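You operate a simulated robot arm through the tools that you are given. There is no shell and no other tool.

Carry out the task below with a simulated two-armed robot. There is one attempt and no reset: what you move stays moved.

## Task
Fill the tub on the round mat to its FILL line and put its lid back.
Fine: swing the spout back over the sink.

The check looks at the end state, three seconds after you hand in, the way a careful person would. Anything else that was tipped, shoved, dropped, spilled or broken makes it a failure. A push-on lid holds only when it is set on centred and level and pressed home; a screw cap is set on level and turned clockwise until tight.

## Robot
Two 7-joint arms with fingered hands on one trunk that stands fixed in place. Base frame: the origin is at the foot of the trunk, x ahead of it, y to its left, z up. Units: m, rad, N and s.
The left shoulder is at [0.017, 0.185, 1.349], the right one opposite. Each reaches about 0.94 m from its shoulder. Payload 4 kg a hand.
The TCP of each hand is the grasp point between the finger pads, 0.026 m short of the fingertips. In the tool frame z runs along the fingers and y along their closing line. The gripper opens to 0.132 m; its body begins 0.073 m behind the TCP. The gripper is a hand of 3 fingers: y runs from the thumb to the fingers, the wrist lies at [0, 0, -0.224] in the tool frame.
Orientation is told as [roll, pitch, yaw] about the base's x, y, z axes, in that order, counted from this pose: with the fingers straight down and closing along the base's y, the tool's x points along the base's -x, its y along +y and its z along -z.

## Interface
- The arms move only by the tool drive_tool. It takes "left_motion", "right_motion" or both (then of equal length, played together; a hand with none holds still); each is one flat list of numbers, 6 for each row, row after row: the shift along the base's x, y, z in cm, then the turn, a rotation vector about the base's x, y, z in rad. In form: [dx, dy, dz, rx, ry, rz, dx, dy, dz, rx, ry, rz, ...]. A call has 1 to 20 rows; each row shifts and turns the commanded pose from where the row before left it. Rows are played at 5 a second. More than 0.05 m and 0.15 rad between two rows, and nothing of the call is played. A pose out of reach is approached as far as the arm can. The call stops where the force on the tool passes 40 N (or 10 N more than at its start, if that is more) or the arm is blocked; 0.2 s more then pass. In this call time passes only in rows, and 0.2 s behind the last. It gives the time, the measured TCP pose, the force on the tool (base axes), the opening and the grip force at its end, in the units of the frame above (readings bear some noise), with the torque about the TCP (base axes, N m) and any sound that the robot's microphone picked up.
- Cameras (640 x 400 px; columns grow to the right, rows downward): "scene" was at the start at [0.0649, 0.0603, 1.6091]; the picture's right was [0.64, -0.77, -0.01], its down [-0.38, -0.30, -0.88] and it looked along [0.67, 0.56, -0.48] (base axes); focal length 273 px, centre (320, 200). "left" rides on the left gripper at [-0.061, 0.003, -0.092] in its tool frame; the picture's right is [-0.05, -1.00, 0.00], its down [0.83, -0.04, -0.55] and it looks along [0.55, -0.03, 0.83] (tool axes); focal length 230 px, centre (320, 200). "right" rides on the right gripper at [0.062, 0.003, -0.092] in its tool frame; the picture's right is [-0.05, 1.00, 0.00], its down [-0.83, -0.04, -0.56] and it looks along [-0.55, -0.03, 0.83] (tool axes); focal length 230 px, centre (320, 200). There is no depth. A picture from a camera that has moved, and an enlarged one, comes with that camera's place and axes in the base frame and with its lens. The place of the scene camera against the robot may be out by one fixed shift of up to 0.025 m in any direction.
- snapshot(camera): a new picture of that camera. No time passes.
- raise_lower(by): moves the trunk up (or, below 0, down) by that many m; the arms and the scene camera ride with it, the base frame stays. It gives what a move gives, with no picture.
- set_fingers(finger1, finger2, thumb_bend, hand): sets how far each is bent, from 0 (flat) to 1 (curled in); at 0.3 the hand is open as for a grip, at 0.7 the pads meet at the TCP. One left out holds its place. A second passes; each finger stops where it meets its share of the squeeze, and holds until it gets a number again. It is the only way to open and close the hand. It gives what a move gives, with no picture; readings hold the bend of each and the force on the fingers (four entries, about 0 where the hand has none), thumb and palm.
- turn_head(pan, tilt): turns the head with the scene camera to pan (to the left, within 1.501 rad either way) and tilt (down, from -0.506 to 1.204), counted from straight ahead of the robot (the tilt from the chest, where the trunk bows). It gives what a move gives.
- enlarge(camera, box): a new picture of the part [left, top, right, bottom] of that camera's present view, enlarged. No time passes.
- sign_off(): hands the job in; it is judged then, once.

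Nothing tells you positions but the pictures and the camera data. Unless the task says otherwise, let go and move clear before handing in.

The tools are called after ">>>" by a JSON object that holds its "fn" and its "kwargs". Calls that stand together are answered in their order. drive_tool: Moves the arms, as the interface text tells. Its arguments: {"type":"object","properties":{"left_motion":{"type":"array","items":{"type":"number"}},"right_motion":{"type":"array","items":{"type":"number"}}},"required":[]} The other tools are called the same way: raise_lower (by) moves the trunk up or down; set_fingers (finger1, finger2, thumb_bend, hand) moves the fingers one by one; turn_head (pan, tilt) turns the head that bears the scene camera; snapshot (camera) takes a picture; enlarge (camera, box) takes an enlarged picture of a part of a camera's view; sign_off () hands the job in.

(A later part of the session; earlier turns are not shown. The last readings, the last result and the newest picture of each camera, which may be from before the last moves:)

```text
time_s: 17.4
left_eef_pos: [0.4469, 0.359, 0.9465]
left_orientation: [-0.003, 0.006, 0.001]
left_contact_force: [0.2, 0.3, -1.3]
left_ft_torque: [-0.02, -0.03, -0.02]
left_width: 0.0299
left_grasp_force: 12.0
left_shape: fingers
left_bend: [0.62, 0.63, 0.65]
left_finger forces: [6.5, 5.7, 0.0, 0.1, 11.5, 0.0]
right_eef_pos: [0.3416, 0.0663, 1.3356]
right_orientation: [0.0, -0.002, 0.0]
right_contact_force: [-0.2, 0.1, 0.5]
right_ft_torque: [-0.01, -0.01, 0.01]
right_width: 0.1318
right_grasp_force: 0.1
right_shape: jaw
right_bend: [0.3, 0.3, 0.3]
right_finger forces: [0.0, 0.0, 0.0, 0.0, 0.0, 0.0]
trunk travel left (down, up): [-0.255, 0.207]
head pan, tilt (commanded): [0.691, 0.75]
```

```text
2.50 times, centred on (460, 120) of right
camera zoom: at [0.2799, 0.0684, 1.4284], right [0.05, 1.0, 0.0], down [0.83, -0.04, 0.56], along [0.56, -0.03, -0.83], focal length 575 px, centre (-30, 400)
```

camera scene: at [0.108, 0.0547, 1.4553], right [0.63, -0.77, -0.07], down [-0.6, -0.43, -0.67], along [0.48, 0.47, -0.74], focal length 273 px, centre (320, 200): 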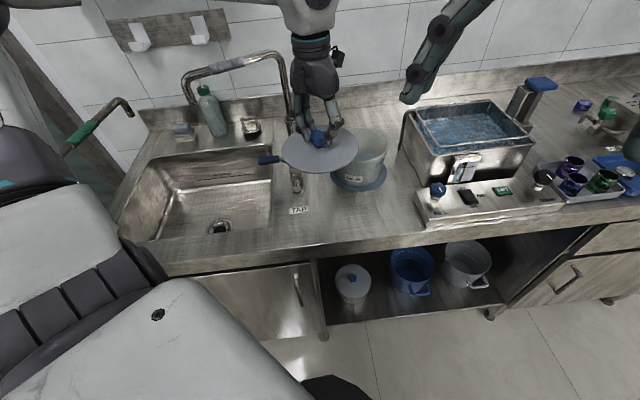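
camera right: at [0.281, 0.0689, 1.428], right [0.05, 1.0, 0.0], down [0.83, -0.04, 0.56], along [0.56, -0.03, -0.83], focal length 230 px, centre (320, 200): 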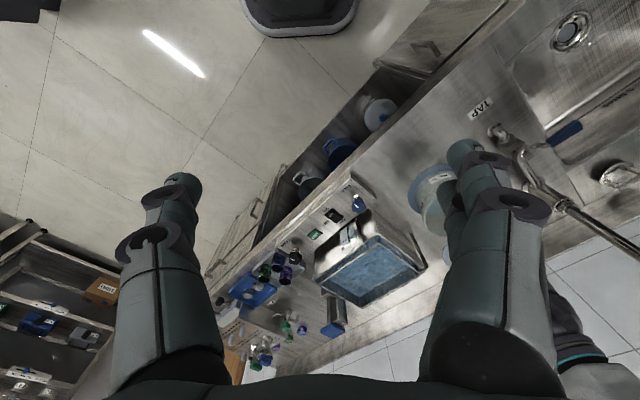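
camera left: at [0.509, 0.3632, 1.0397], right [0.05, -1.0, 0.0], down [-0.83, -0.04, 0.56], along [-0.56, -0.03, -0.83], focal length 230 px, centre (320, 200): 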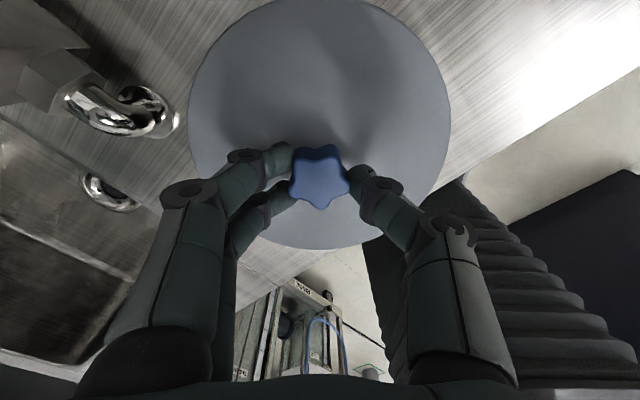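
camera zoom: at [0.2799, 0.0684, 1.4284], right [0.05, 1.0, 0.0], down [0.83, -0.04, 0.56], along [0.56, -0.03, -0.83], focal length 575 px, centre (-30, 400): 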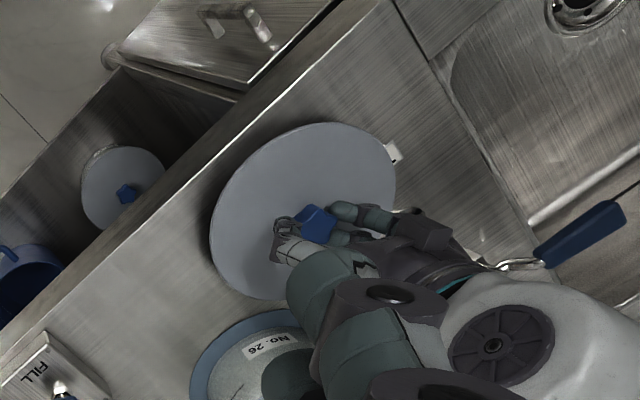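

The front edge is close to where the lid would land, so I'll shift it ~2 cm toward +y (deeper and toward the tap) and then lower in small steps.

>>> {"fn": "drive_tool", "kwargs": {"left_motion": [0, 2.0, 0, 0, 0, 0, 0, 0, -1.5, 0, 0, 0, 0, 0, -0.5, 0, 0, 0, 0, 0, 0, 0, 0, 0]}}

>>> {"fn": "enlarge", "kwargs": {"camera": "scene", "box": [270, 160, 390, 250]}}

```text
time_s: 18.4
left_eef_pos: [0.4481, 0.3785, 0.9293]
left_orientation: [0.0, 0.003, 0.001]
left_contact_force: [0.5, 5.3, 29.9]
left_ft_torque: [0.24, -0.01, 0.01]
left_width: 0.0292
left_grasp_force: 19.0
left_shape: fingers
left_bend: [0.65, 0.67, 0.67]
left_finger forces: [12.0, 11.0, 0.0, 0.1, 14.2, 0.0]
right_eef_pos: [0.3398, 0.0649, 1.3355]
right_orientation: [0.002, -0.004, 0.0]
right_contact_force: [-0.1, 0.0, -0.2]
right_ft_torque: [0.02, 0.03, -0.03]
right_width: 0.1321
right_grasp_force: 0.0
right_shape: jaw
right_bend: [0.3, 0.3, 0.3]
right_finger forces: [0.0, 0.1, 0.0, 0.0, 0.0, 0.0]
trunk travel left (down, up): [-0.255, 0.207]
head pan, tilt (commanded): [0.691, 0.75]
```

```text
4.44 times, centred on (330, 205) of scene
camera zoom: at [0.1044, 0.0537, 1.4559], right [0.63, -0.77, -0.07], down [-0.6, -0.43, -0.67], along [0.49, 0.47, -0.74], focal length 1214 px, centre (276, 178)
```

zoom: 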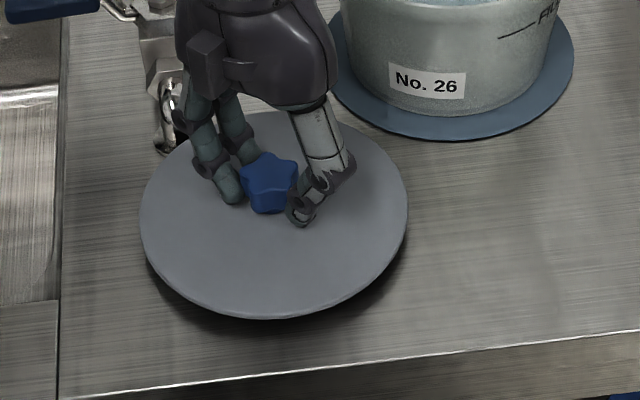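

The lid has touched the bench (its plug rests on the surface). I'll relax the pressure slightly and then open the fingers.

>>> {"fn": "drive_tool", "kwargs": {"left_motion": [0, 0, 0.25, 0, 0, 0, 0, 0, 0, 0, 0, 0]}}

>>> {"fn": "set_fingers", "kwargs": {"hand": "left", "finger1": 0.55, "finger2": 0.55, "thumb_bend": 0.55}}

>>> {"fn": "snapshot", "kwargs": {"camera": "left"}}

>>> {"fn": "enlarge", "kwargs": {"camera": "scene", "box": [270, 160, 390, 250]}}

```text
time_s: 19.0
left_eef_pos: [0.4484, 0.3799, 0.9308]
left_orientation: [-0.001, 0.006, 0.002]
left_contact_force: [1.8, 2.3, 21.3]
left_ft_torque: [0.12, -0.08, 0.0]
left_width: 0.0299
left_grasp_force: 16.4
left_shape: fingers
left_bend: [0.65, 0.66, 0.67]
left_finger forces: [10.5, 9.1, 0.1, 0.0, 13.7, 0.1]
right_eef_pos: [0.3397, 0.0656, 1.3356]
right_orientation: [0.002, -0.003, -0.001]
right_contact_force: [0.2, -0.2, -0.2]
right_ft_torque: [0.01, 0.03, 0.03]
right_width: 0.132
right_grasp_force: 0.1
right_shape: jaw
right_bend: [0.3, 0.3, 0.3]
right_finger forces: [0.0, 0.0, 0.0, 0.0, 0.0, 0.0]
trunk travel left (down, up): [-0.255, 0.207]
head pan, tilt (commanded): [0.691, 0.75]
```

```text
time_s: 20.0
left_eef_pos: [0.4476, 0.3809, 0.928]
left_orientation: [-0.002, 0.007, 0.002]
left_contact_force: [-0.9, 0.6, 4.8]
left_ft_torque: [-0.01, 0.0, -0.01]
left_width: 0.0475
left_grasp_force: 1.9
left_shape: fingers
left_bend: [0.56, 0.56, 0.56]
left_finger forces: [1.2, 0.5, 0.1, 0.0, 2.5, 0.0]
right_eef_pos: [0.3415, 0.0655, 1.335]
right_orientation: [0.001, -0.002, 0.0]
right_contact_force: [-1.2, -0.5, -0.3]
right_ft_torque: [-0.01, -0.02, -0.02]
right_width: 0.1321
right_grasp_force: 0.0
right_shape: jaw
right_bend: [0.3, 0.3, 0.3]
right_finger forces: [0.0, 0.0, 0.1, 0.1, 0.1, 0.0]
trunk travel left (down, up): [-0.255, 0.207]
head pan, tilt (commanded): [0.691, 0.75]
```

```text
taken
camera left: at [0.5093, 0.3833, 1.0216], right [0.05, -1.0, 0.0], down [-0.83, -0.04, 0.56], along [-0.56, -0.03, -0.83], focal length 230 px, centre (320, 200)
```

left: 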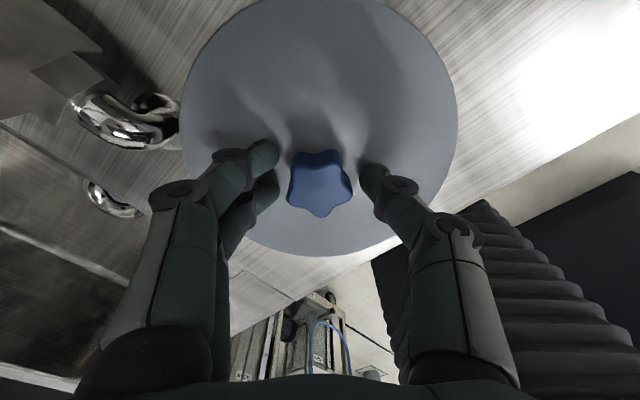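

```text
4.44 times, centred on (330, 205) of scene
camera zoom: at [0.1068, 0.0547, 1.4554], right [0.63, -0.77, -0.07], down [-0.6, -0.43, -0.67], along [0.48, 0.47, -0.74], focal length 1214 px, centre (276, 178)
```

zoom: 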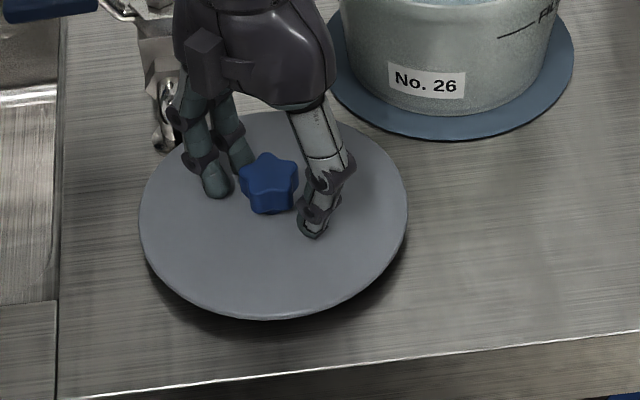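

The lid is released and sits flat on the bench. I'll raise the hand straight up and check.

>>> {"fn": "drive_tool", "kwargs": {"left_motion": [0, 0, 1, 0, 0, 0, 0, 0, 3, 0, 0, 0, 0, 0, 4, 0, 0, 0, 0, 0, 4, 0, 0, 0, 0, 0, 4, 0, 0, 0, 0, 0, 4, 0, 0, 0, 0, 0, 4, 0, 0, 0, 0, 0, 0, 0, 0, 0]}}

>>> {"fn": "snapshot", "kwargs": {"camera": "left"}}

>>> {"fn": "snapshot", "kwargs": {"camera": "scene"}}

>>> {"fn": "enlarge", "kwargs": {"camera": "scene", "box": [240, 110, 440, 250]}}

```text
time_s: 21.8
left_eef_pos: [0.4488, 0.3805, 1.1695]
left_orientation: [-0.002, 0.008, 0.001]
left_contact_force: [0.2, 0.3, 0.2]
left_ft_torque: [-0.01, -0.01, 0.0]
left_width: 0.0504
left_grasp_force: 0.0
left_shape: fingers
left_bend: [0.55, 0.55, 0.55]
left_finger forces: [0.0, 0.1, 0.0, 0.0, 0.1, 0.0]
right_eef_pos: [0.3425, 0.0664, 1.3357]
right_orientation: [0.0, -0.001, 0.0]
right_contact_force: [0.5, -0.2, -0.6]
right_ft_torque: [0.03, 0.01, -0.01]
right_width: 0.1318
right_grasp_force: 0.1
right_shape: jaw
right_bend: [0.3, 0.3, 0.3]
right_finger forces: [0.0, 0.1, 0.1, 0.1, 0.0, 0.1]
trunk travel left (down, up): [-0.255, 0.207]
head pan, tilt (commanded): [0.691, 0.75]
```

```text
taken
camera left: at [0.5095, 0.3832, 1.2617], right [0.05, -1.0, 0.0], down [-0.83, -0.04, 0.56], along [-0.56, -0.03, -0.83], focal length 230 px, centre (320, 200)
```

left: 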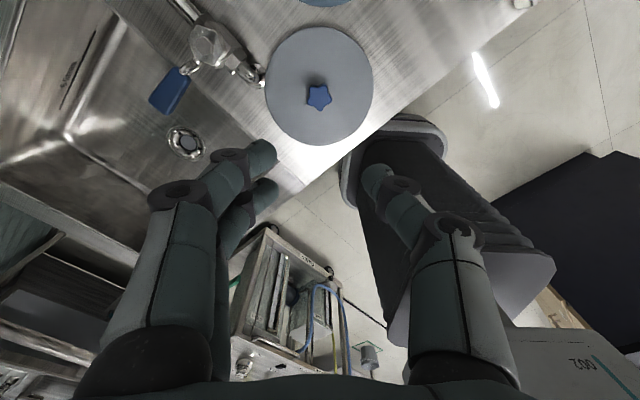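

```text
taken
camera scene: at [0.1075, 0.0553, 1.4553], right [0.63, -0.77, -0.07], down [-0.6, -0.43, -0.67], along [0.48, 0.47, -0.74], focal length 273 px, centre (320, 200)
```

scene: 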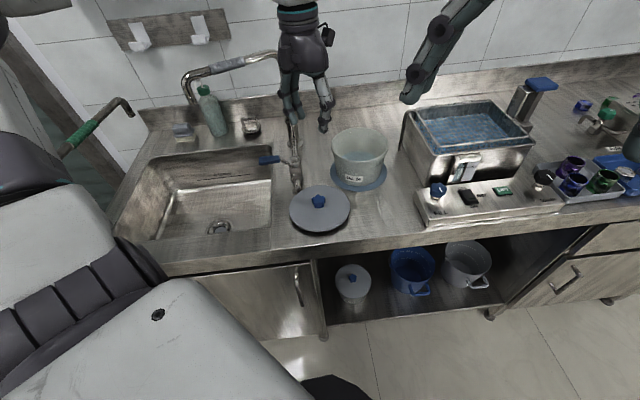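

```text
2.86 times, centred on (340, 180) of scene
camera zoom: at [0.1075, 0.0553, 1.4553], right [0.63, -0.77, -0.07], down [-0.6, -0.43, -0.67], along [0.48, 0.47, -0.74], focal length 780 px, centre (263, 257)
```

zoom: 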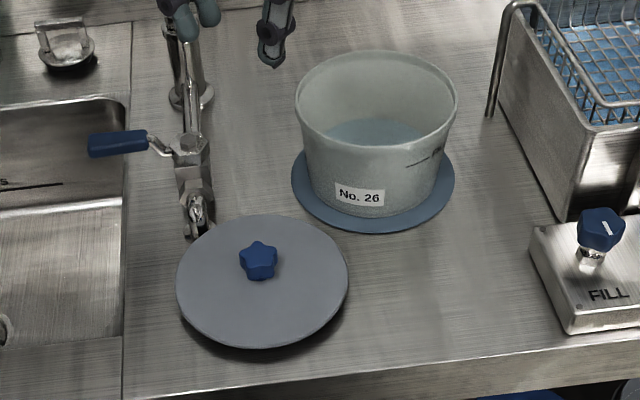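

The lid rests clear on the bench, close to but not touching the valve foot. Now I'll study the tap: zoom in on the spout and the lever.

>>> {"fn": "enlarge", "kwargs": {"camera": "scene", "box": [160, 30, 320, 130]}}

>>> {"fn": "enlarge", "kwargs": {"camera": "scene", "box": [240, 110, 320, 210]}}

>>> {"fn": "enlarge", "kwargs": {"camera": "left", "box": [120, 0, 300, 140]}}

```text
4.00 times, centred on (240, 80) of scene
camera zoom: at [0.1075, 0.0553, 1.4553], right [0.63, -0.77, -0.07], down [-0.6, -0.43, -0.67], along [0.48, 0.47, -0.74], focal length 1092 px, centre (640, 680)
```

zoom: 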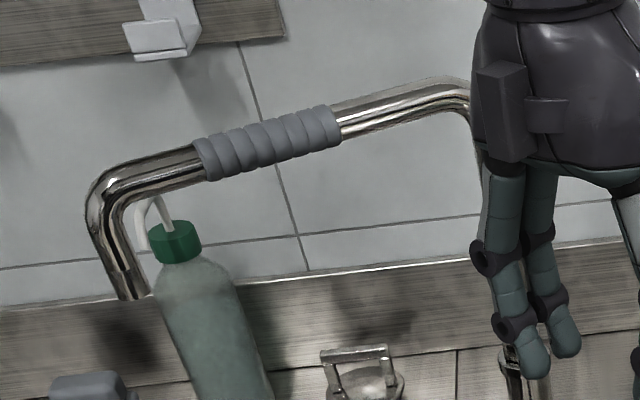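

```text
4.00 times, centred on (280, 160) of scene
camera zoom: at [0.1075, 0.0553, 1.4553], right [0.63, -0.77, -0.07], down [-0.6, -0.43, -0.67], along [0.48, 0.47, -0.74], focal length 1092 px, centre (480, 360)
```

zoom: 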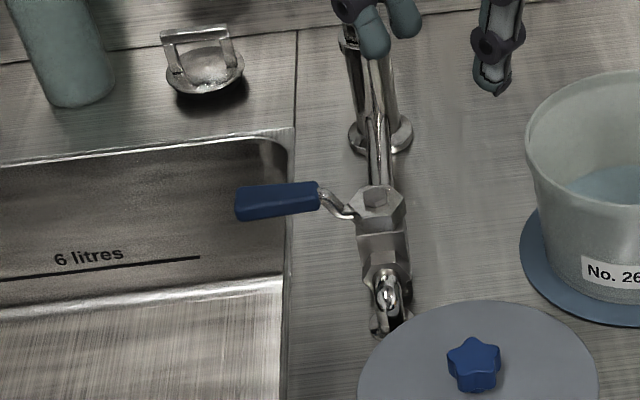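

```text
2.86 times, centred on (210, 70) of left
camera zoom: at [0.5095, 0.3832, 1.2617], right [0.05, -1.0, 0.0], down [-0.83, -0.04, 0.56], along [-0.56, -0.03, -0.83], focal length 657 px, centre (634, 571)
```

zoom: 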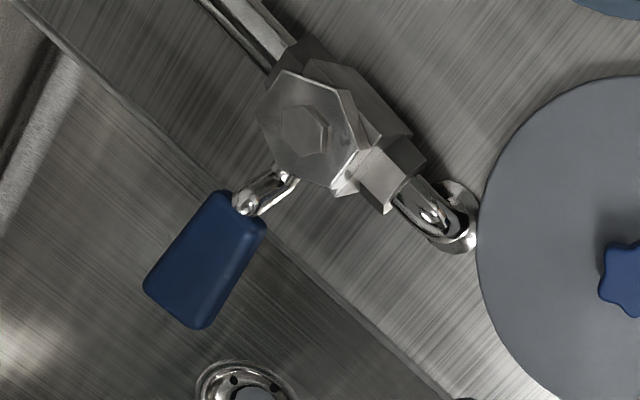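

The lever pivots on a vertical stem, currently perpendicular to the pipe (closed), pointing over the sink. The spout sleeve is near [0.51, 0.74, 1.15]. A shelf with glass flasks is above the sink, so I'll look up at it to judge clearance before taking the hand there.

>>> {"fn": "turn_head", "kwargs": {"pan": 0.85, "tilt": 0.25}}

>>> {"fn": "snapshot", "kwargs": {"camera": "scene"}}

```text
time_s: 22.7
left_eef_pos: [0.4482, 0.3796, 1.1696]
left_orientation: [-0.003, 0.007, 0.002]
left_contact_force: [-0.2, 0.0, 1.0]
left_ft_torque: [0.03, -0.04, 0.01]
left_width: 0.0503
left_grasp_force: 0.2
left_shape: fingers
left_bend: [0.55, 0.55, 0.55]
left_finger forces: [0.1, 0.1, 0.0, 0.0, 0.0, 0.1]
right_eef_pos: [0.3416, 0.0658, 1.335]
right_orientation: [0.0, 0.0, 0.0]
right_contact_force: [-0.1, 0.3, -0.6]
right_ft_torque: [0.03, 0.01, 0.01]
right_width: 0.1317
right_grasp_force: 0.0
right_shape: jaw
right_bend: [0.3, 0.3, 0.3]
right_finger forces: [0.0, 0.1, 0.0, 0.1, 0.0, 0.0]
trunk travel left (down, up): [-0.255, 0.207]
head pan, tilt (commanded): [0.85, 0.25]
```

```text
taken
camera scene: at [0.1099, 0.0722, 1.5004], right [0.75, -0.66, -0.08], down [-0.27, -0.19, -0.94], along [0.61, 0.73, -0.32], focal length 273 px, centre (320, 200)
```

scene: 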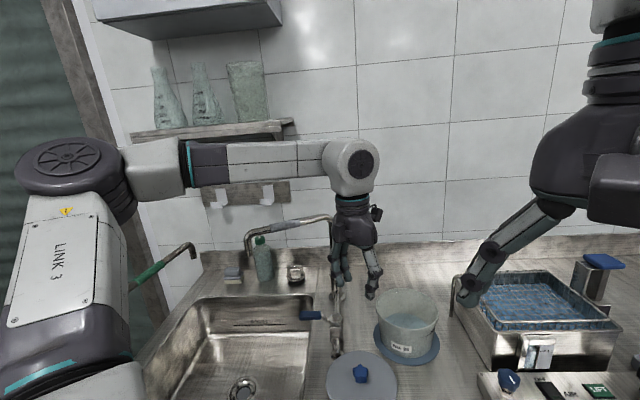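

The shelf front edge is about [0.23–0.59, …] at z≈1.44 and ~0.07 m behind the sleeve, so I'll tilt the hand with its wrist toward the robot to stay clear. I'll open the fingers some and begin moving toward a pre-approach point in front of the sleeve.

>>> {"fn": "set_fingers", "kwargs": {"hand": "left", "finger1": 0.42, "finger2": 0.42, "thumb_bend": 0.42}}

>>> {"fn": "drive_tool", "kwargs": {"left_motion": [0, 3.5, 2.0, 0, 0, -0.13, 0, 3.5, 2.0, 0, 0, -0.13, 0.5, 3.8, 1.5, 0.121, -0.032, 0, 0.5, 3.8, 1.0, 0.121, -0.032, 0, 0, 0, 0, 0, 0, 0]}}

>>> {"fn": "snapshot", "kwargs": {"camera": "scene"}}

>>> {"fn": "snapshot", "kwargs": {"camera": "left"}}

```text
time_s: 23.7
left_eef_pos: [0.448, 0.3791, 1.1695]
left_orientation: [-0.002, 0.006, 0.003]
left_contact_force: [-0.4, 0.1, -0.8]
left_ft_torque: [-0.02, 0.0, 0.02]
left_width: 0.0941
left_grasp_force: 0.1
left_shape: fingers
left_bend: [0.42, 0.42, 0.42]
left_finger forces: [0.0, 0.1, 0.0, 0.0, 0.0, 0.1]
right_eef_pos: [0.3409, 0.0674, 1.3342]
right_orientation: [0.002, -0.002, 0.001]
right_contact_force: [0.0, 0.6, -0.2]
right_ft_torque: [0.01, 0.0, -0.01]
right_width: 0.1318
right_grasp_force: 0.0
right_shape: jaw
right_bend: [0.3, 0.3, 0.3]
right_finger forces: [0.0, 0.0, 0.0, 0.1, 0.0, 0.0]
trunk travel left (down, up): [-0.255, 0.207]
head pan, tilt (commanded): [0.85, 0.25]
```

```text
time_s: 24.9
left_eef_pos: [0.4578, 0.5275, 1.2347]
left_orientation: [0.249, 0.006, -0.256]
left_contact_force: [-0.1, 0.3, 0.0]
left_ft_torque: [-0.01, 0.0, 0.01]
left_width: 0.0947
left_grasp_force: 0.1
left_shape: fingers
left_bend: [0.42, 0.42, 0.42]
left_finger forces: [0.0, 0.0, 0.0, 0.1, 0.0, 0.1]
right_eef_pos: [0.3418, 0.0676, 1.3339]
right_orientation: [0.001, -0.003, 0.0]
right_contact_force: [-0.6, 0.1, 0.2]
right_ft_torque: [0.0, 0.0, -0.01]
right_width: 0.1323
right_grasp_force: 0.1
right_shape: jaw
right_bend: [0.3, 0.3, 0.3]
right_finger forces: [0.0, 0.1, 0.0, 0.0, 0.1, 0.0]
trunk travel left (down, up): [-0.255, 0.207]
head pan, tilt (commanded): [0.85, 0.25]
```

```text
taken
camera scene: at [0.1103, 0.0725, 1.5004], right [0.75, -0.66, -0.08], down [-0.27, -0.19, -0.94], along [0.61, 0.73, -0.32], focal length 273 px, centre (320, 200)
```

scene: 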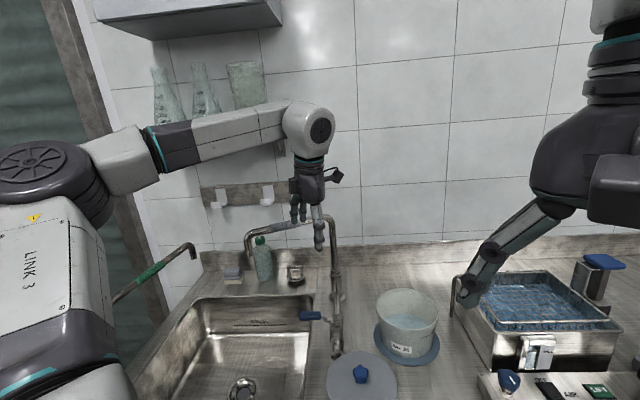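

```text
taken
camera left: at [0.512, 0.4926, 1.3257], right [-0.2, -0.95, -0.25], down [-0.85, 0.04, 0.53], along [-0.5, 0.31, -0.81], focal length 230 px, centre (320, 200)
```

left: 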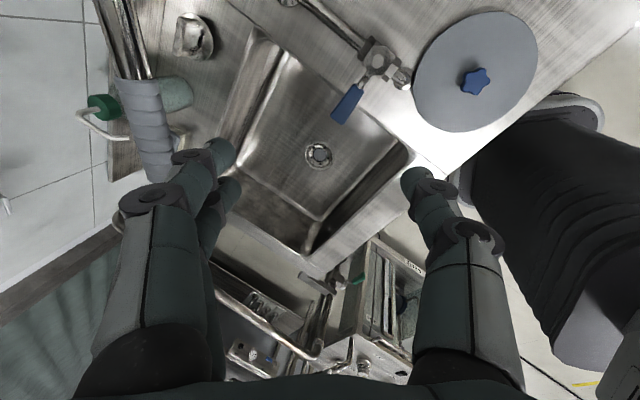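

The hand is in the clear; the sleeve is about [0.491, 0.715, 1.153] and the spout points at ~154°. I'll move to the pre-approach point with the remaining tilt.

>>> {"fn": "drive_tool", "kwargs": {"left_motion": [0.45, 3.25, 0.7, 0.121, -0.032, 0, 0.45, 3.25, 0.7, 0.121, -0.032, 0, 0.45, 3.25, 0.6, 0, 0, 0, 0.45, 3.0, 0.6, 0, 0, 0, 0, 0, 0, 0, 0, 0]}}

>>> {"fn": "snapshot", "kwargs": {"camera": "scene"}}

>>> {"fn": "snapshot", "kwargs": {"camera": "left"}}

```text
time_s: 26.1
left_eef_pos: [0.4768, 0.6514, 1.2599]
left_orientation: [0.501, 0.006, -0.257]
left_contact_force: [0.9, -0.1, 0.4]
left_ft_torque: [0.01, -0.02, 0.01]
left_width: 0.0944
left_grasp_force: 0.1
left_shape: fingers
left_bend: [0.42, 0.42, 0.42]
left_finger forces: [0.0, 0.0, 0.1, 0.0, 0.0, 0.0]
right_eef_pos: [0.3416, 0.0657, 1.3351]
right_orientation: [0.001, -0.003, 0.001]
right_contact_force: [0.4, -0.4, 0.4]
right_ft_torque: [0.03, 0.04, 0.0]
right_width: 0.1319
right_grasp_force: 0.2
right_shape: jaw
right_bend: [0.3, 0.3, 0.3]
right_finger forces: [0.1, 0.0, 0.0, 0.0, 0.0, 0.0]
trunk travel left (down, up): [-0.255, 0.207]
head pan, tilt (commanded): [0.85, 0.25]
```

```text
taken
camera scene: at [0.1099, 0.0717, 1.5005], right [0.75, -0.66, -0.08], down [-0.27, -0.19, -0.95], along [0.61, 0.73, -0.32], focal length 273 px, centre (320, 200)
```

scene: 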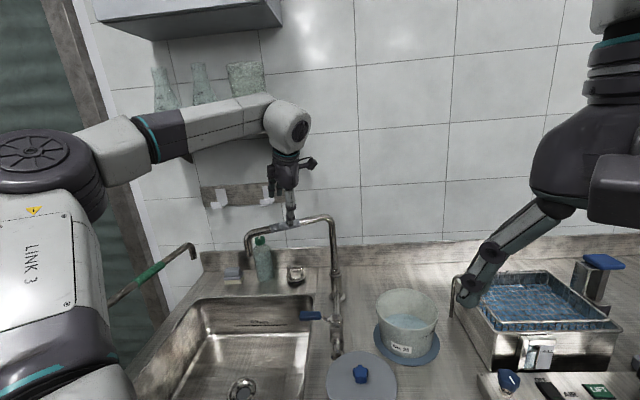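

```text
taken
camera left: at [0.5254, 0.5964, 1.3428], right [-0.17, -0.86, -0.48], down [-0.88, -0.08, 0.47], along [-0.45, 0.5, -0.74], focal length 230 px, centre (320, 200)
```

left: 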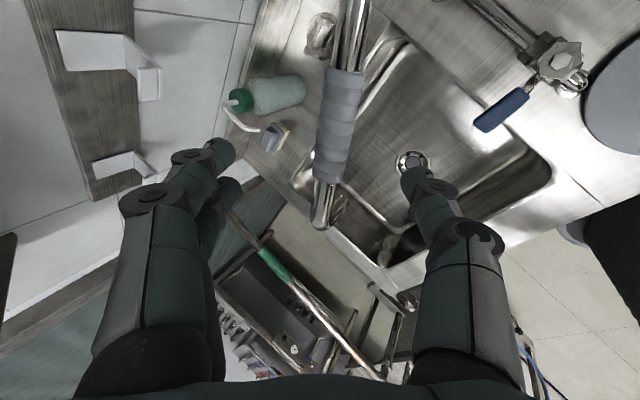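

The sleeve lies neatly between fingers and thumb, slightly toward the thumb. I'll shift ~1.2 cm toward the thumb and advance along the finger direction to straddle it.

>>> {"fn": "drive_tool", "kwargs": {"left_motion": [-0.25, -1.0, -0.55, 0, 0, 0, 0.39, 1.48, -2.81, 0, 0, 0, 0.39, 1.48, -2.81, 0, 0, 0, 0, 0, 0, 0, 0, 0]}}

>>> {"fn": "snapshot", "kwargs": {"camera": "left"}}

```text
time_s: 27.1
left_eef_pos: [0.4817, 0.673, 1.1979]
left_orientation: [0.498, 0.005, -0.254]
left_contact_force: [0.2, 0.2, -0.7]
left_ft_torque: [0.03, 0.03, 0.0]
left_width: 0.0942
left_grasp_force: 0.1
left_shape: fingers
left_bend: [0.42, 0.42, 0.42]
left_finger forces: [0.0, 0.0, 0.0, 0.1, 0.0, 0.1]
right_eef_pos: [0.3414, 0.0645, 1.3367]
right_orientation: [-0.002, 0.0, 0.0]
right_contact_force: [-0.3, 0.2, 0.9]
right_ft_torque: [0.04, 0.02, -0.01]
right_width: 0.1318
right_grasp_force: 0.0
right_shape: jaw
right_bend: [0.3, 0.3, 0.3]
right_finger forces: [0.0, 0.1, 0.1, 0.1, 0.1, 0.0]
trunk travel left (down, up): [-0.255, 0.207]
head pan, tilt (commanded): [0.85, 0.25]
```

```text
taken
camera left: at [0.5305, 0.6165, 1.2814], right [-0.17, -0.86, -0.48], down [-0.88, -0.08, 0.47], along [-0.45, 0.5, -0.74], focal length 230 px, centre (320, 200)
```

left: 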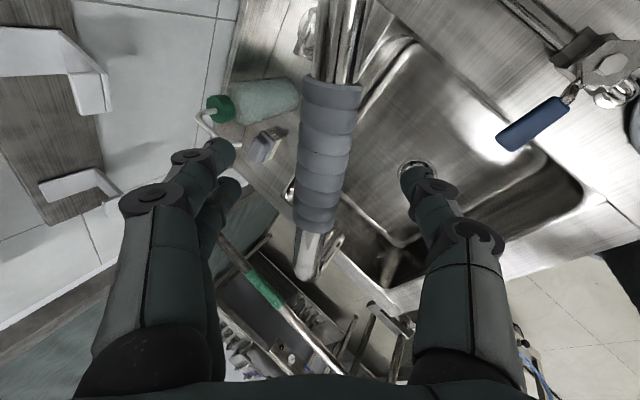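

The sleeve is well-centred between the fingers. I'll advance the last ~5.5 cm.

>>> {"fn": "drive_tool", "kwargs": {"left_motion": [0.34, 1.3, -2.46, 0, 0, 0, 0.34, 1.3, -2.46, 0, 0, 0, 0, 0, 0, 0, 0, 0]}}

>>> {"fn": "snapshot", "kwargs": {"camera": "left"}}

>>> {"fn": "snapshot", "kwargs": {"camera": "scene"}}

```text
time_s: 27.9
left_eef_pos: [0.4876, 0.6981, 1.1499]
left_orientation: [0.499, 0.004, -0.256]
left_contact_force: [-0.1, -0.8, -0.4]
left_ft_torque: [0.01, -0.02, 0.01]
left_width: 0.0943
left_grasp_force: 0.0
left_shape: fingers
left_bend: [0.42, 0.42, 0.42]
left_finger forces: [0.0, 0.0, 0.0, 0.1, 0.1, 0.0]
right_eef_pos: [0.3409, 0.0667, 1.3346]
right_orientation: [0.002, -0.001, 0.0]
right_contact_force: [-0.8, -0.1, 0.2]
right_ft_torque: [-0.02, 0.01, 0.01]
right_width: 0.1321
right_grasp_force: 0.2
right_shape: jaw
right_bend: [0.3, 0.3, 0.3]
right_finger forces: [0.0, 0.0, 0.1, 0.0, 0.1, 0.1]
trunk travel left (down, up): [-0.255, 0.207]
head pan, tilt (commanded): [0.85, 0.25]
```

```text
taken
camera left: at [0.5373, 0.643, 1.2319], right [-0.17, -0.86, -0.48], down [-0.88, -0.08, 0.47], along [-0.45, 0.5, -0.74], focal length 230 px, centre (320, 200)
```

left: 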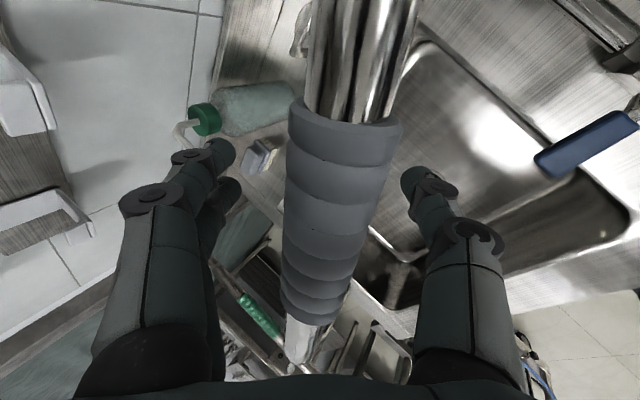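

```text
taken
camera scene: at [0.1096, 0.0718, 1.5006], right [0.75, -0.66, -0.08], down [-0.27, -0.19, -0.95], along [0.61, 0.73, -0.32], focal length 273 px, centre (320, 200)
```

scene: 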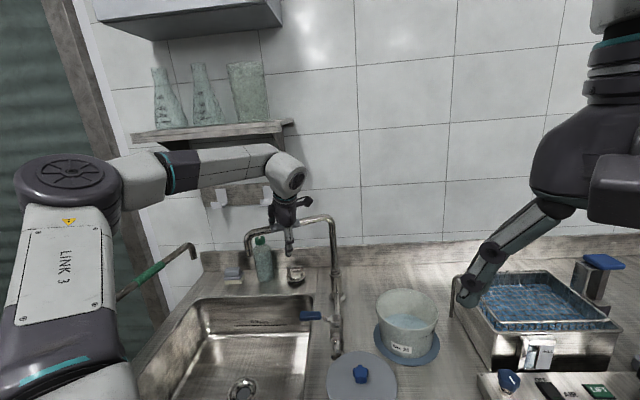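

The sleeve is straddled. I'll close the fingers to a looser bracket around it, then swing it in an arc about the riser (≈[0.617, 0.638]) toward the robot and on to the tub, starting with a few rows.

>>> {"fn": "set_fingers", "kwargs": {"hand": "left", "finger1": 0.48, "finger2": 0.48, "thumb_bend": 0.48}}

>>> {"fn": "drive_tool", "kwargs": {"left_motion": [-0.729, -1.918, 0, -0.0349, 0.0074, 0.1, -0.444, -2.002, 0, -0.0355, 0.0039, 0.1, -0.153, -2.046, 0, -0.0357, 0.0004, 0.1, 0.143, -2.046, 0, -0.0356, -0.0032, 0.1, 0, 0, 0, 0, 0, 0]}}

>>> {"fn": "snapshot", "kwargs": {"camera": "left"}}

>>> {"fn": "snapshot", "kwargs": {"camera": "scene"}}

```text
time_s: 28.9
left_eef_pos: [0.4894, 0.7, 1.1489]
left_orientation: [0.499, 0.005, -0.255]
left_contact_force: [0.5, 0.5, -1.0]
left_ft_torque: [-0.03, 0.01, 0.03]
left_width: 0.0756
left_grasp_force: 0.1
left_shape: fingers
left_bend: [0.48, 0.48, 0.48]
left_finger forces: [0.0, 0.0, 0.0, 0.0, 0.0, 0.1]
right_eef_pos: [0.3412, 0.0685, 1.3356]
right_orientation: [-0.001, -0.003, 0.001]
right_contact_force: [-0.9, -0.4, -0.9]
right_ft_torque: [0.0, 0.03, -0.01]
right_width: 0.1319
right_grasp_force: 0.1
right_shape: jaw
right_bend: [0.3, 0.3, 0.3]
right_finger forces: [0.0, 0.1, 0.0, 0.1, 0.0, 0.0]
trunk travel left (down, up): [-0.255, 0.207]
head pan, tilt (commanded): [0.85, 0.25]
```

```text
time_s: 30.1
left_eef_pos: [0.4761, 0.6182, 1.1486]
left_orientation: [0.356, 0.007, 0.144]
left_contact_force: [0.2, 0.3, -0.5]
left_ft_torque: [-0.01, 0.02, 0.07]
left_width: 0.0751
left_grasp_force: 0.3
left_shape: fingers
left_bend: [0.48, 0.48, 0.48]
left_finger forces: [0.1, 0.2, 0.0, 0.0, 0.0, 0.0]
right_eef_pos: [0.3417, 0.0666, 1.3347]
right_orientation: [0.002, -0.002, 0.001]
right_contact_force: [0.5, 0.4, -0.3]
right_ft_torque: [-0.01, 0.0, -0.04]
right_width: 0.1317
right_grasp_force: 0.1
right_shape: jaw
right_bend: [0.3, 0.3, 0.3]
right_finger forces: [0.0, 0.1, 0.0, 0.1, 0.1, 0.0]
trunk travel left (down, up): [-0.255, 0.207]
head pan, tilt (commanded): [0.85, 0.25]
```

```text
taken
camera left: at [0.5411, 0.5987, 1.2369], right [0.18, -0.92, -0.35], down [-0.78, -0.35, 0.51], along [-0.59, 0.18, -0.79], focal length 230 px, centre (320, 200)
```

left: 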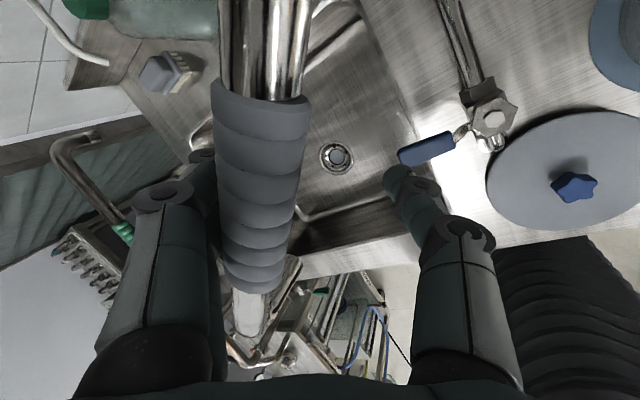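

```text
taken
camera scene: at [0.1096, 0.0728, 1.5005], right [0.75, -0.66, -0.08], down [-0.27, -0.19, -0.94], along [0.61, 0.73, -0.32], focal length 273 px, centre (320, 200)
```

scene: 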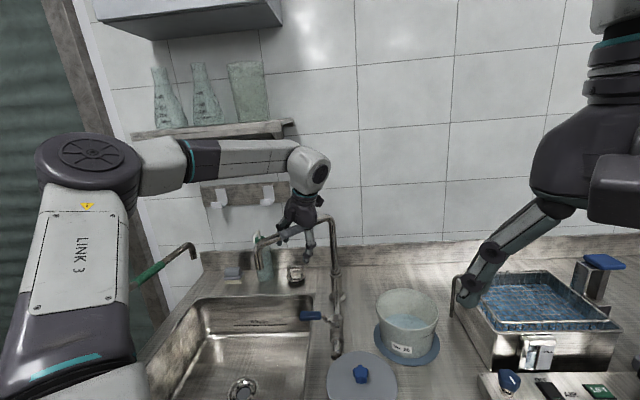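

The spout moves easily with the fingers. I'll continue the arc.

>>> {"fn": "drive_tool", "kwargs": {"left_motion": [0.433, -2.005, 0, -0.0351, -0.0068, 0.1, 0.719, -1.922, 0, -0.0342, -0.0102, 0.1, 0.985, -1.799, 0, -0.033, -0.0135, 0.1, 1.234, -1.64, 0, -0.0315, -0.0168, 0.1, 1.457, -1.444, 0, -0.0297, -0.0199, 0.1, 0, 0, 0, 0, 0, 0]}}

>>> {"fn": "snapshot", "kwargs": {"camera": "left"}}

>>> {"fn": "snapshot", "kwargs": {"camera": "scene"}}

```text
time_s: 31.5
left_eef_pos: [0.5236, 0.5302, 1.1498]
left_orientation: [0.176, 0.006, 0.644]
left_contact_force: [-1.7, 0.4, 0.3]
left_ft_torque: [0.02, -0.02, -0.03]
left_width: 0.0749
left_grasp_force: 0.0
left_shape: fingers
left_bend: [0.48, 0.48, 0.48]
left_finger forces: [0.1, 0.0, 0.0, 0.1, 0.0, 0.0]
right_eef_pos: [0.3422, 0.0664, 1.3353]
right_orientation: [0.001, -0.001, 0.0]
right_contact_force: [-0.3, -0.8, 0.7]
right_ft_torque: [-0.01, 0.0, 0.0]
right_width: 0.1318
right_grasp_force: 0.0
right_shape: jaw
right_bend: [0.3, 0.3, 0.3]
right_finger forces: [0.0, 0.0, 0.0, 0.0, 0.0, 0.0]
trunk travel left (down, up): [-0.255, 0.207]
head pan, tilt (commanded): [0.85, 0.25]
```

```text
taken
camera left: at [0.5812, 0.557, 1.241], right [0.63, -0.76, -0.18], down [-0.58, -0.61, 0.54], along [-0.52, -0.24, -0.82], focal length 230 px, centre (320, 200)
```

left: 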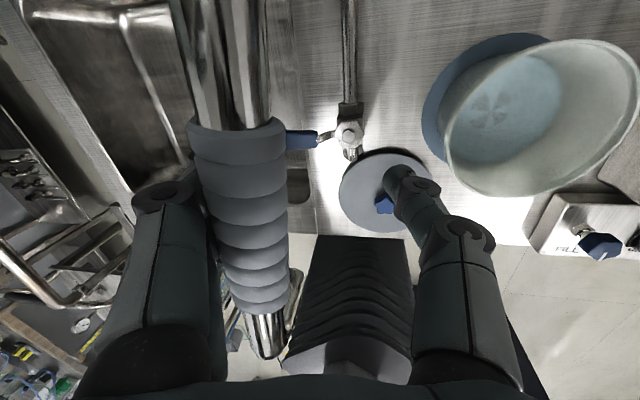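

```text
taken
camera scene: at [0.1095, 0.0726, 1.5005], right [0.75, -0.66, -0.08], down [-0.27, -0.19, -0.95], along [0.61, 0.73, -0.32], focal length 273 px, centre (320, 200)
```

scene: 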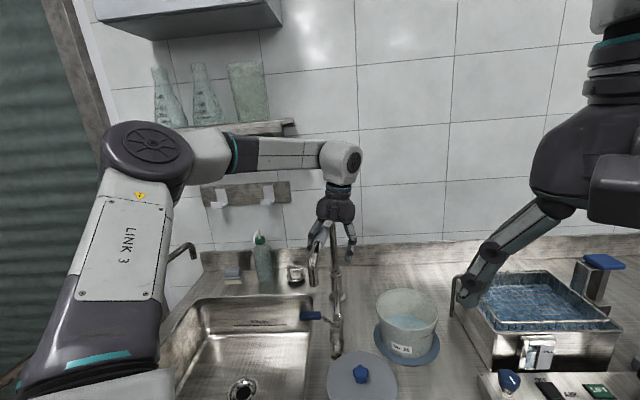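

The spout now points toward the robot and the tub is in view. I'll continue the arc toward the tub.

>>> {"fn": "drive_tool", "kwargs": {"left_motion": [1.648, -1.221, 0, -0.0275, -0.0227, 0.1, 1.807, -0.972, 0, -0.0251, -0.0254, 0.1, 1.927, -0.702, 0, -0.0225, -0.0277, 0.1, 2.009, -0.419, 0, -0.0196, -0.0298, 0.1, 0, 0, 0, 0, 0, 0]}}

>>> {"fn": "snapshot", "kwargs": {"camera": "left"}}

>>> {"fn": "snapshot", "kwargs": {"camera": "scene"}}

```text
time_s: 32.7
left_eef_pos: [0.5988, 0.4955, 1.1485]
left_orientation: [0.034, 0.006, 1.041]
left_contact_force: [-0.5, 0.2, -0.4]
left_ft_torque: [-0.01, 0.01, -0.04]
left_width: 0.0752
left_grasp_force: 0.1
left_shape: fingers
left_bend: [0.48, 0.48, 0.48]
left_finger forces: [0.0, 0.0, 0.0, 0.0, 0.0, 0.0]
right_eef_pos: [0.3421, 0.0669, 1.3352]
right_orientation: [-0.001, -0.003, -0.002]
right_contact_force: [0.9, 0.2, 0.8]
right_ft_torque: [0.01, -0.02, 0.03]
right_width: 0.1318
right_grasp_force: 0.1
right_shape: jaw
right_bend: [0.3, 0.3, 0.3]
right_finger forces: [0.1, 0.0, 0.0, 0.1, 0.0, 0.1]
trunk travel left (down, up): [-0.255, 0.207]
head pan, tilt (commanded): [0.85, 0.25]
```

```text
taken
camera left: at [0.6295, 0.5502, 1.2418], right [0.89, -0.46, -0.03], down [-0.36, -0.75, 0.56], along [-0.28, -0.48, -0.83], focal length 230 px, centre (320, 200)
```

left: 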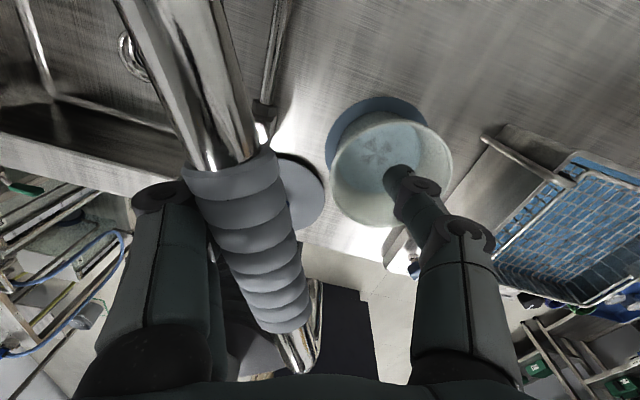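

```text
taken
camera scene: at [0.1095, 0.0725, 1.5005], right [0.75, -0.66, -0.08], down [-0.27, -0.19, -0.95], along [0.61, 0.73, -0.32], focal length 273 px, centre (320, 200)
```

scene: 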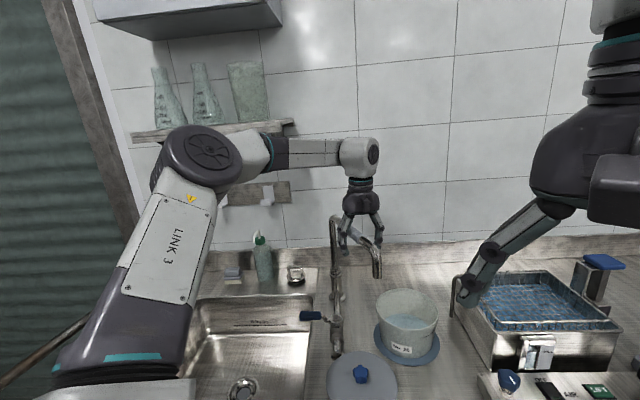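

The spout is at about 250° and needs ~274° to be over the tub's centre. I'll continue a bit further with some more yaw.

>>> {"fn": "drive_tool", "kwargs": {"left_motion": [1.5, -0.05, 0, -0.01, -0.018, 0.08, 1.5, 0.05, 0, 0, 0, 0.08, 1.5, 0.25, 0, 0, 0, 0.08, 0, 0, 0, 0, 0, 0]}}

>>> {"fn": "snapshot", "kwargs": {"camera": "left"}}

>>> {"fn": "snapshot", "kwargs": {"camera": "scene"}}

```text
time_s: 33.7
left_eef_pos: [0.6444, 0.4997, 1.1503]
left_orientation: [0.012, 0.008, 1.285]
left_contact_force: [0.6, 0.2, -0.3]
left_ft_torque: [-0.01, 0.0, 0.0]
left_width: 0.0751
left_grasp_force: 0.1
left_shape: fingers
left_bend: [0.48, 0.48, 0.48]
left_finger forces: [0.0, 0.0, 0.0, 0.0, 0.0, 0.0]
right_eef_pos: [0.3418, 0.0681, 1.335]
right_orientation: [0.0, 0.0, 0.0]
right_contact_force: [0.2, 0.2, 0.5]
right_ft_torque: [0.02, 0.0, -0.02]
right_width: 0.1319
right_grasp_force: 0.0
right_shape: jaw
right_bend: [0.3, 0.3, 0.3]
right_finger forces: [0.1, 0.1, 0.0, 0.0, 0.1, 0.0]
trunk travel left (down, up): [-0.255, 0.207]
head pan, tilt (commanded): [0.85, 0.25]
```

```text
taken
camera left: at [0.6591, 0.5603, 1.2415], right [0.97, -0.23, -0.02], down [-0.19, -0.81, 0.56], along [-0.14, -0.54, -0.83], focal length 230 px, centre (320, 200)
```

left: 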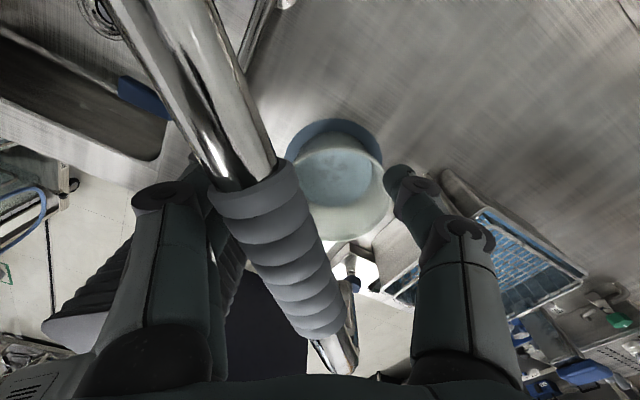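

```text
taken
camera scene: at [0.1097, 0.0725, 1.5005], right [0.75, -0.66, -0.08], down [-0.27, -0.19, -0.94], along [0.61, 0.73, -0.32], focal length 273 px, centre (320, 200)
```

scene: 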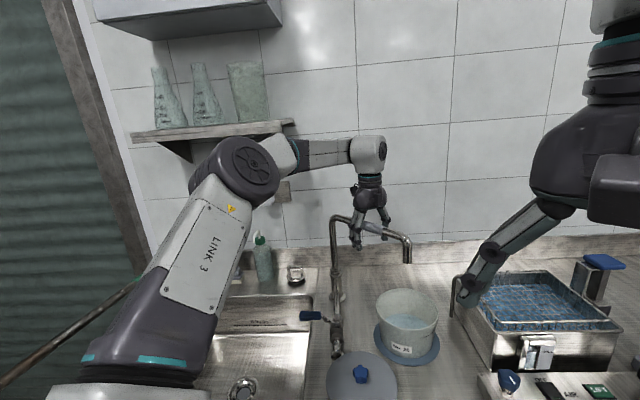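

The spout is now close to over the tub. I'll check the nozzle-to-tub alignment from the other cameras.

>>> {"fn": "snapshot", "kwargs": {"camera": "right"}}

>>> {"fn": "enlarge", "kwargs": {"camera": "scene", "box": [320, 190, 480, 390]}}

```text
taken
camera right: at [0.2802, 0.0687, 1.4283], right [0.05, 1.0, 0.0], down [0.83, -0.04, 0.56], along [0.56, -0.03, -0.83], focal length 230 px, centre (320, 200)
```

right: 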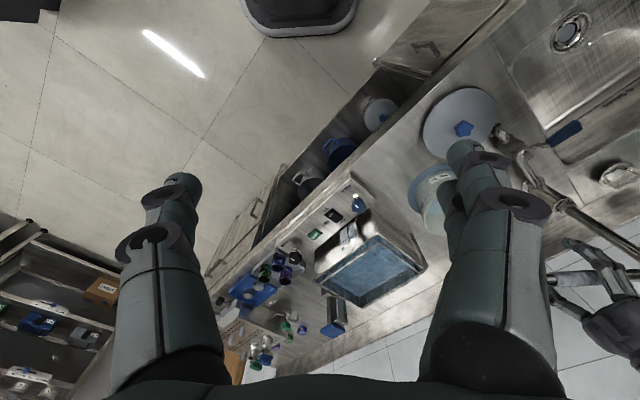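

```text
2.00 times, centred on (400, 290) of scene
camera zoom: at [0.1097, 0.0725, 1.5005], right [0.75, -0.66, -0.08], down [-0.27, -0.19, -0.94], along [0.61, 0.73, -0.32], focal length 546 px, centre (160, 20)
```

zoom: 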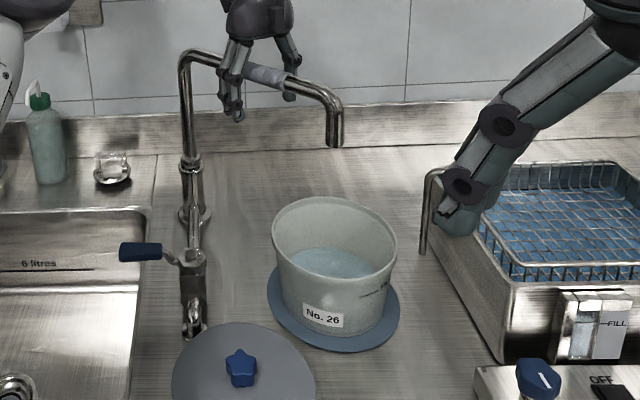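

The nozzle appears within about 1 cm of the tub's centre. Let me study the tub's FILL mark and the current water level closely before anything else.

>>> {"fn": "enlarge", "kwargs": {"camera": "scene", "box": [368, 280, 448, 370]}}

>>> {"fn": "enlarge", "kwargs": {"camera": "scene", "box": [410, 300, 445, 335]}}

>>> {"fn": "enlarge", "kwargs": {"camera": "left", "box": [270, 100, 400, 260]}}

```text
4.44 times, centred on (408, 325) of scene
camera zoom: at [0.1097, 0.0725, 1.5005], right [0.75, -0.66, -0.08], down [-0.27, -0.19, -0.94], along [0.61, 0.73, -0.32], focal length 1214 px, centre (-71, -356)
```

zoom: 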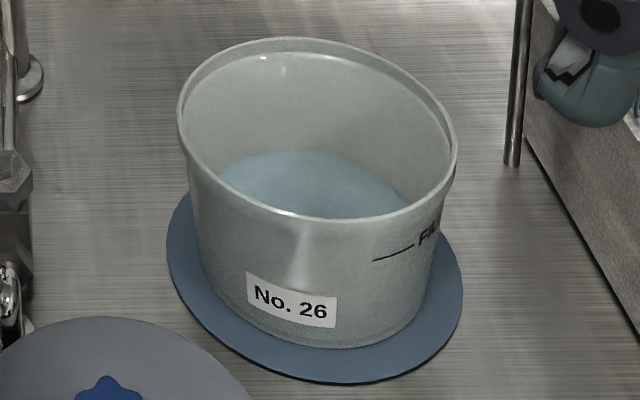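

```text
11.43 times, centred on (428, 318) of scene
camera zoom: at [0.1097, 0.0725, 1.5005], right [0.75, -0.66, -0.08], down [-0.27, -0.19, -0.94], along [0.61, 0.73, -0.32], focal length 3121 px, centre (-909, -1143)
```

zoom: 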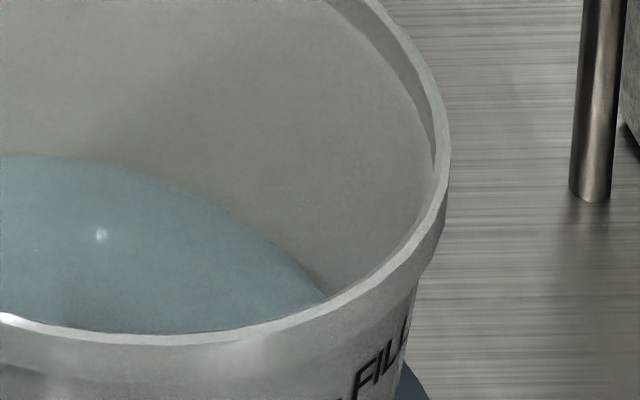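

```text
2.50 times, centred on (335, 180) of left
camera zoom: at [0.6591, 0.5603, 1.2415], right [0.97, -0.23, -0.02], down [-0.19, -0.81, 0.56], along [-0.14, -0.54, -0.83], focal length 575 px, centre (282, 250)
```

zoom: 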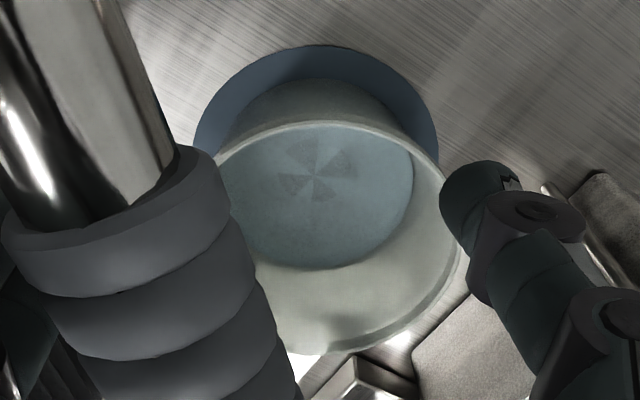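

The FILL line sits roughly 37–40% of the way down from the rim, and the current water is low. Now I'll free the left hand from the spout (small back-off, then straight up) and simultaneously bring the right hand's camera round to view the tub from the FILL side.

>>> {"fn": "drive_tool", "kwargs": {"left_motion": [-0.8, 0, 0, 0, 0, 0, 0, 0, 1, 0, 0, 0, 0, 0, 3, 0, 0, 0, 0, 0, 4, 0, 0, 0, 0, 0, 4, 0, 0, 0, 0, 0, 2, 0, 0, 0, 0, 0, 0, 0, 0, 0, 0, 0, 0, 0, 0, 0], "right_motion": [2, 1.3, -1.2, 0, 0, 0.13, 2, 1.3, -1.2, 0, 0, 0.13, 2, 1.3, -1.2, 0, 0, 0.13, 2, 1.3, -1.2, 0, 0, 0.13, 2, 1.3, -1.2, 0, 0, 0.13, 2, 1.3, -1.2, 0, 0, 0.13, 2, 1.3, -1.2, 0, 0, 0.13, 0, 0, 0, 0, 0, 0]}}

>>> {"fn": "snapshot", "kwargs": {"camera": "left"}}

>>> {"fn": "snapshot", "kwargs": {"camera": "right"}}

>>> {"fn": "snapshot", "kwargs": {"camera": "scene"}}

```text
time_s: 35.5
left_eef_pos: [0.6363, 0.5, 1.2877]
left_orientation: [0.015, 0.008, 1.281]
left_contact_force: [0.4, 0.1, 0.5]
left_ft_torque: [0.0, -0.02, -0.02]
left_width: 0.0753
left_grasp_force: 0.2
left_shape: fingers
left_bend: [0.48, 0.48, 0.48]
left_finger forces: [0.1, 0.0, 0.0, 0.0, 0.1, 0.1]
right_eef_pos: [0.4818, 0.1568, 1.2521]
right_orientation: [0.0, -0.002, 0.911]
right_contact_force: [-0.4, 0.5, 0.8]
right_ft_torque: [0.02, -0.05, 0.01]
right_width: 0.1318
right_grasp_force: 0.1
right_shape: jaw
right_bend: [0.3, 0.3, 0.3]
right_finger forces: [0.0, 0.0, 0.0, 0.1, 0.0, 0.0]
trunk travel left (down, up): [-0.255, 0.207]
head pan, tilt (commanded): [0.85, 0.25]
```

```text
taken
camera left: at [0.6507, 0.5593, 1.3815], right [0.97, -0.23, -0.02], down [-0.19, -0.81, 0.56], along [-0.14, -0.54, -0.83], focal length 230 px, centre (320, 200)
```

left: 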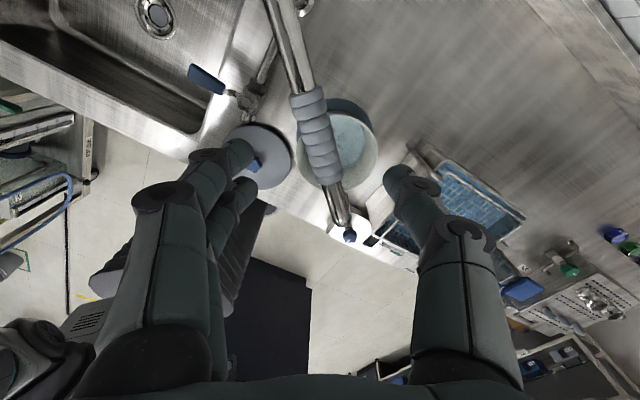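

```text
taken
camera right: at [0.4417, 0.1091, 1.344], right [-0.76, 0.65, 0.0], down [0.54, 0.63, 0.56], along [0.36, 0.42, -0.83], focal length 230 px, centre (320, 200)
```

right: 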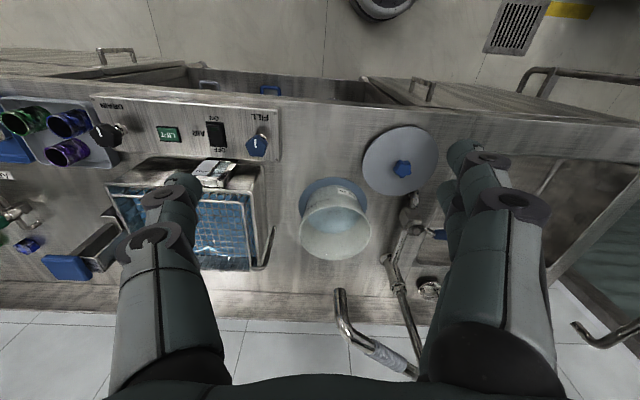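

```text
taken
camera scene: at [0.1096, 0.0718, 1.5006], right [0.75, -0.66, -0.08], down [-0.27, -0.19, -0.95], along [0.61, 0.73, -0.32], focal length 273 px, centre (320, 200)
```

scene: 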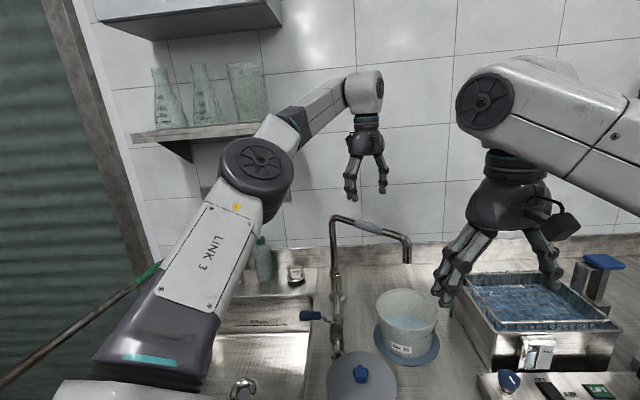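

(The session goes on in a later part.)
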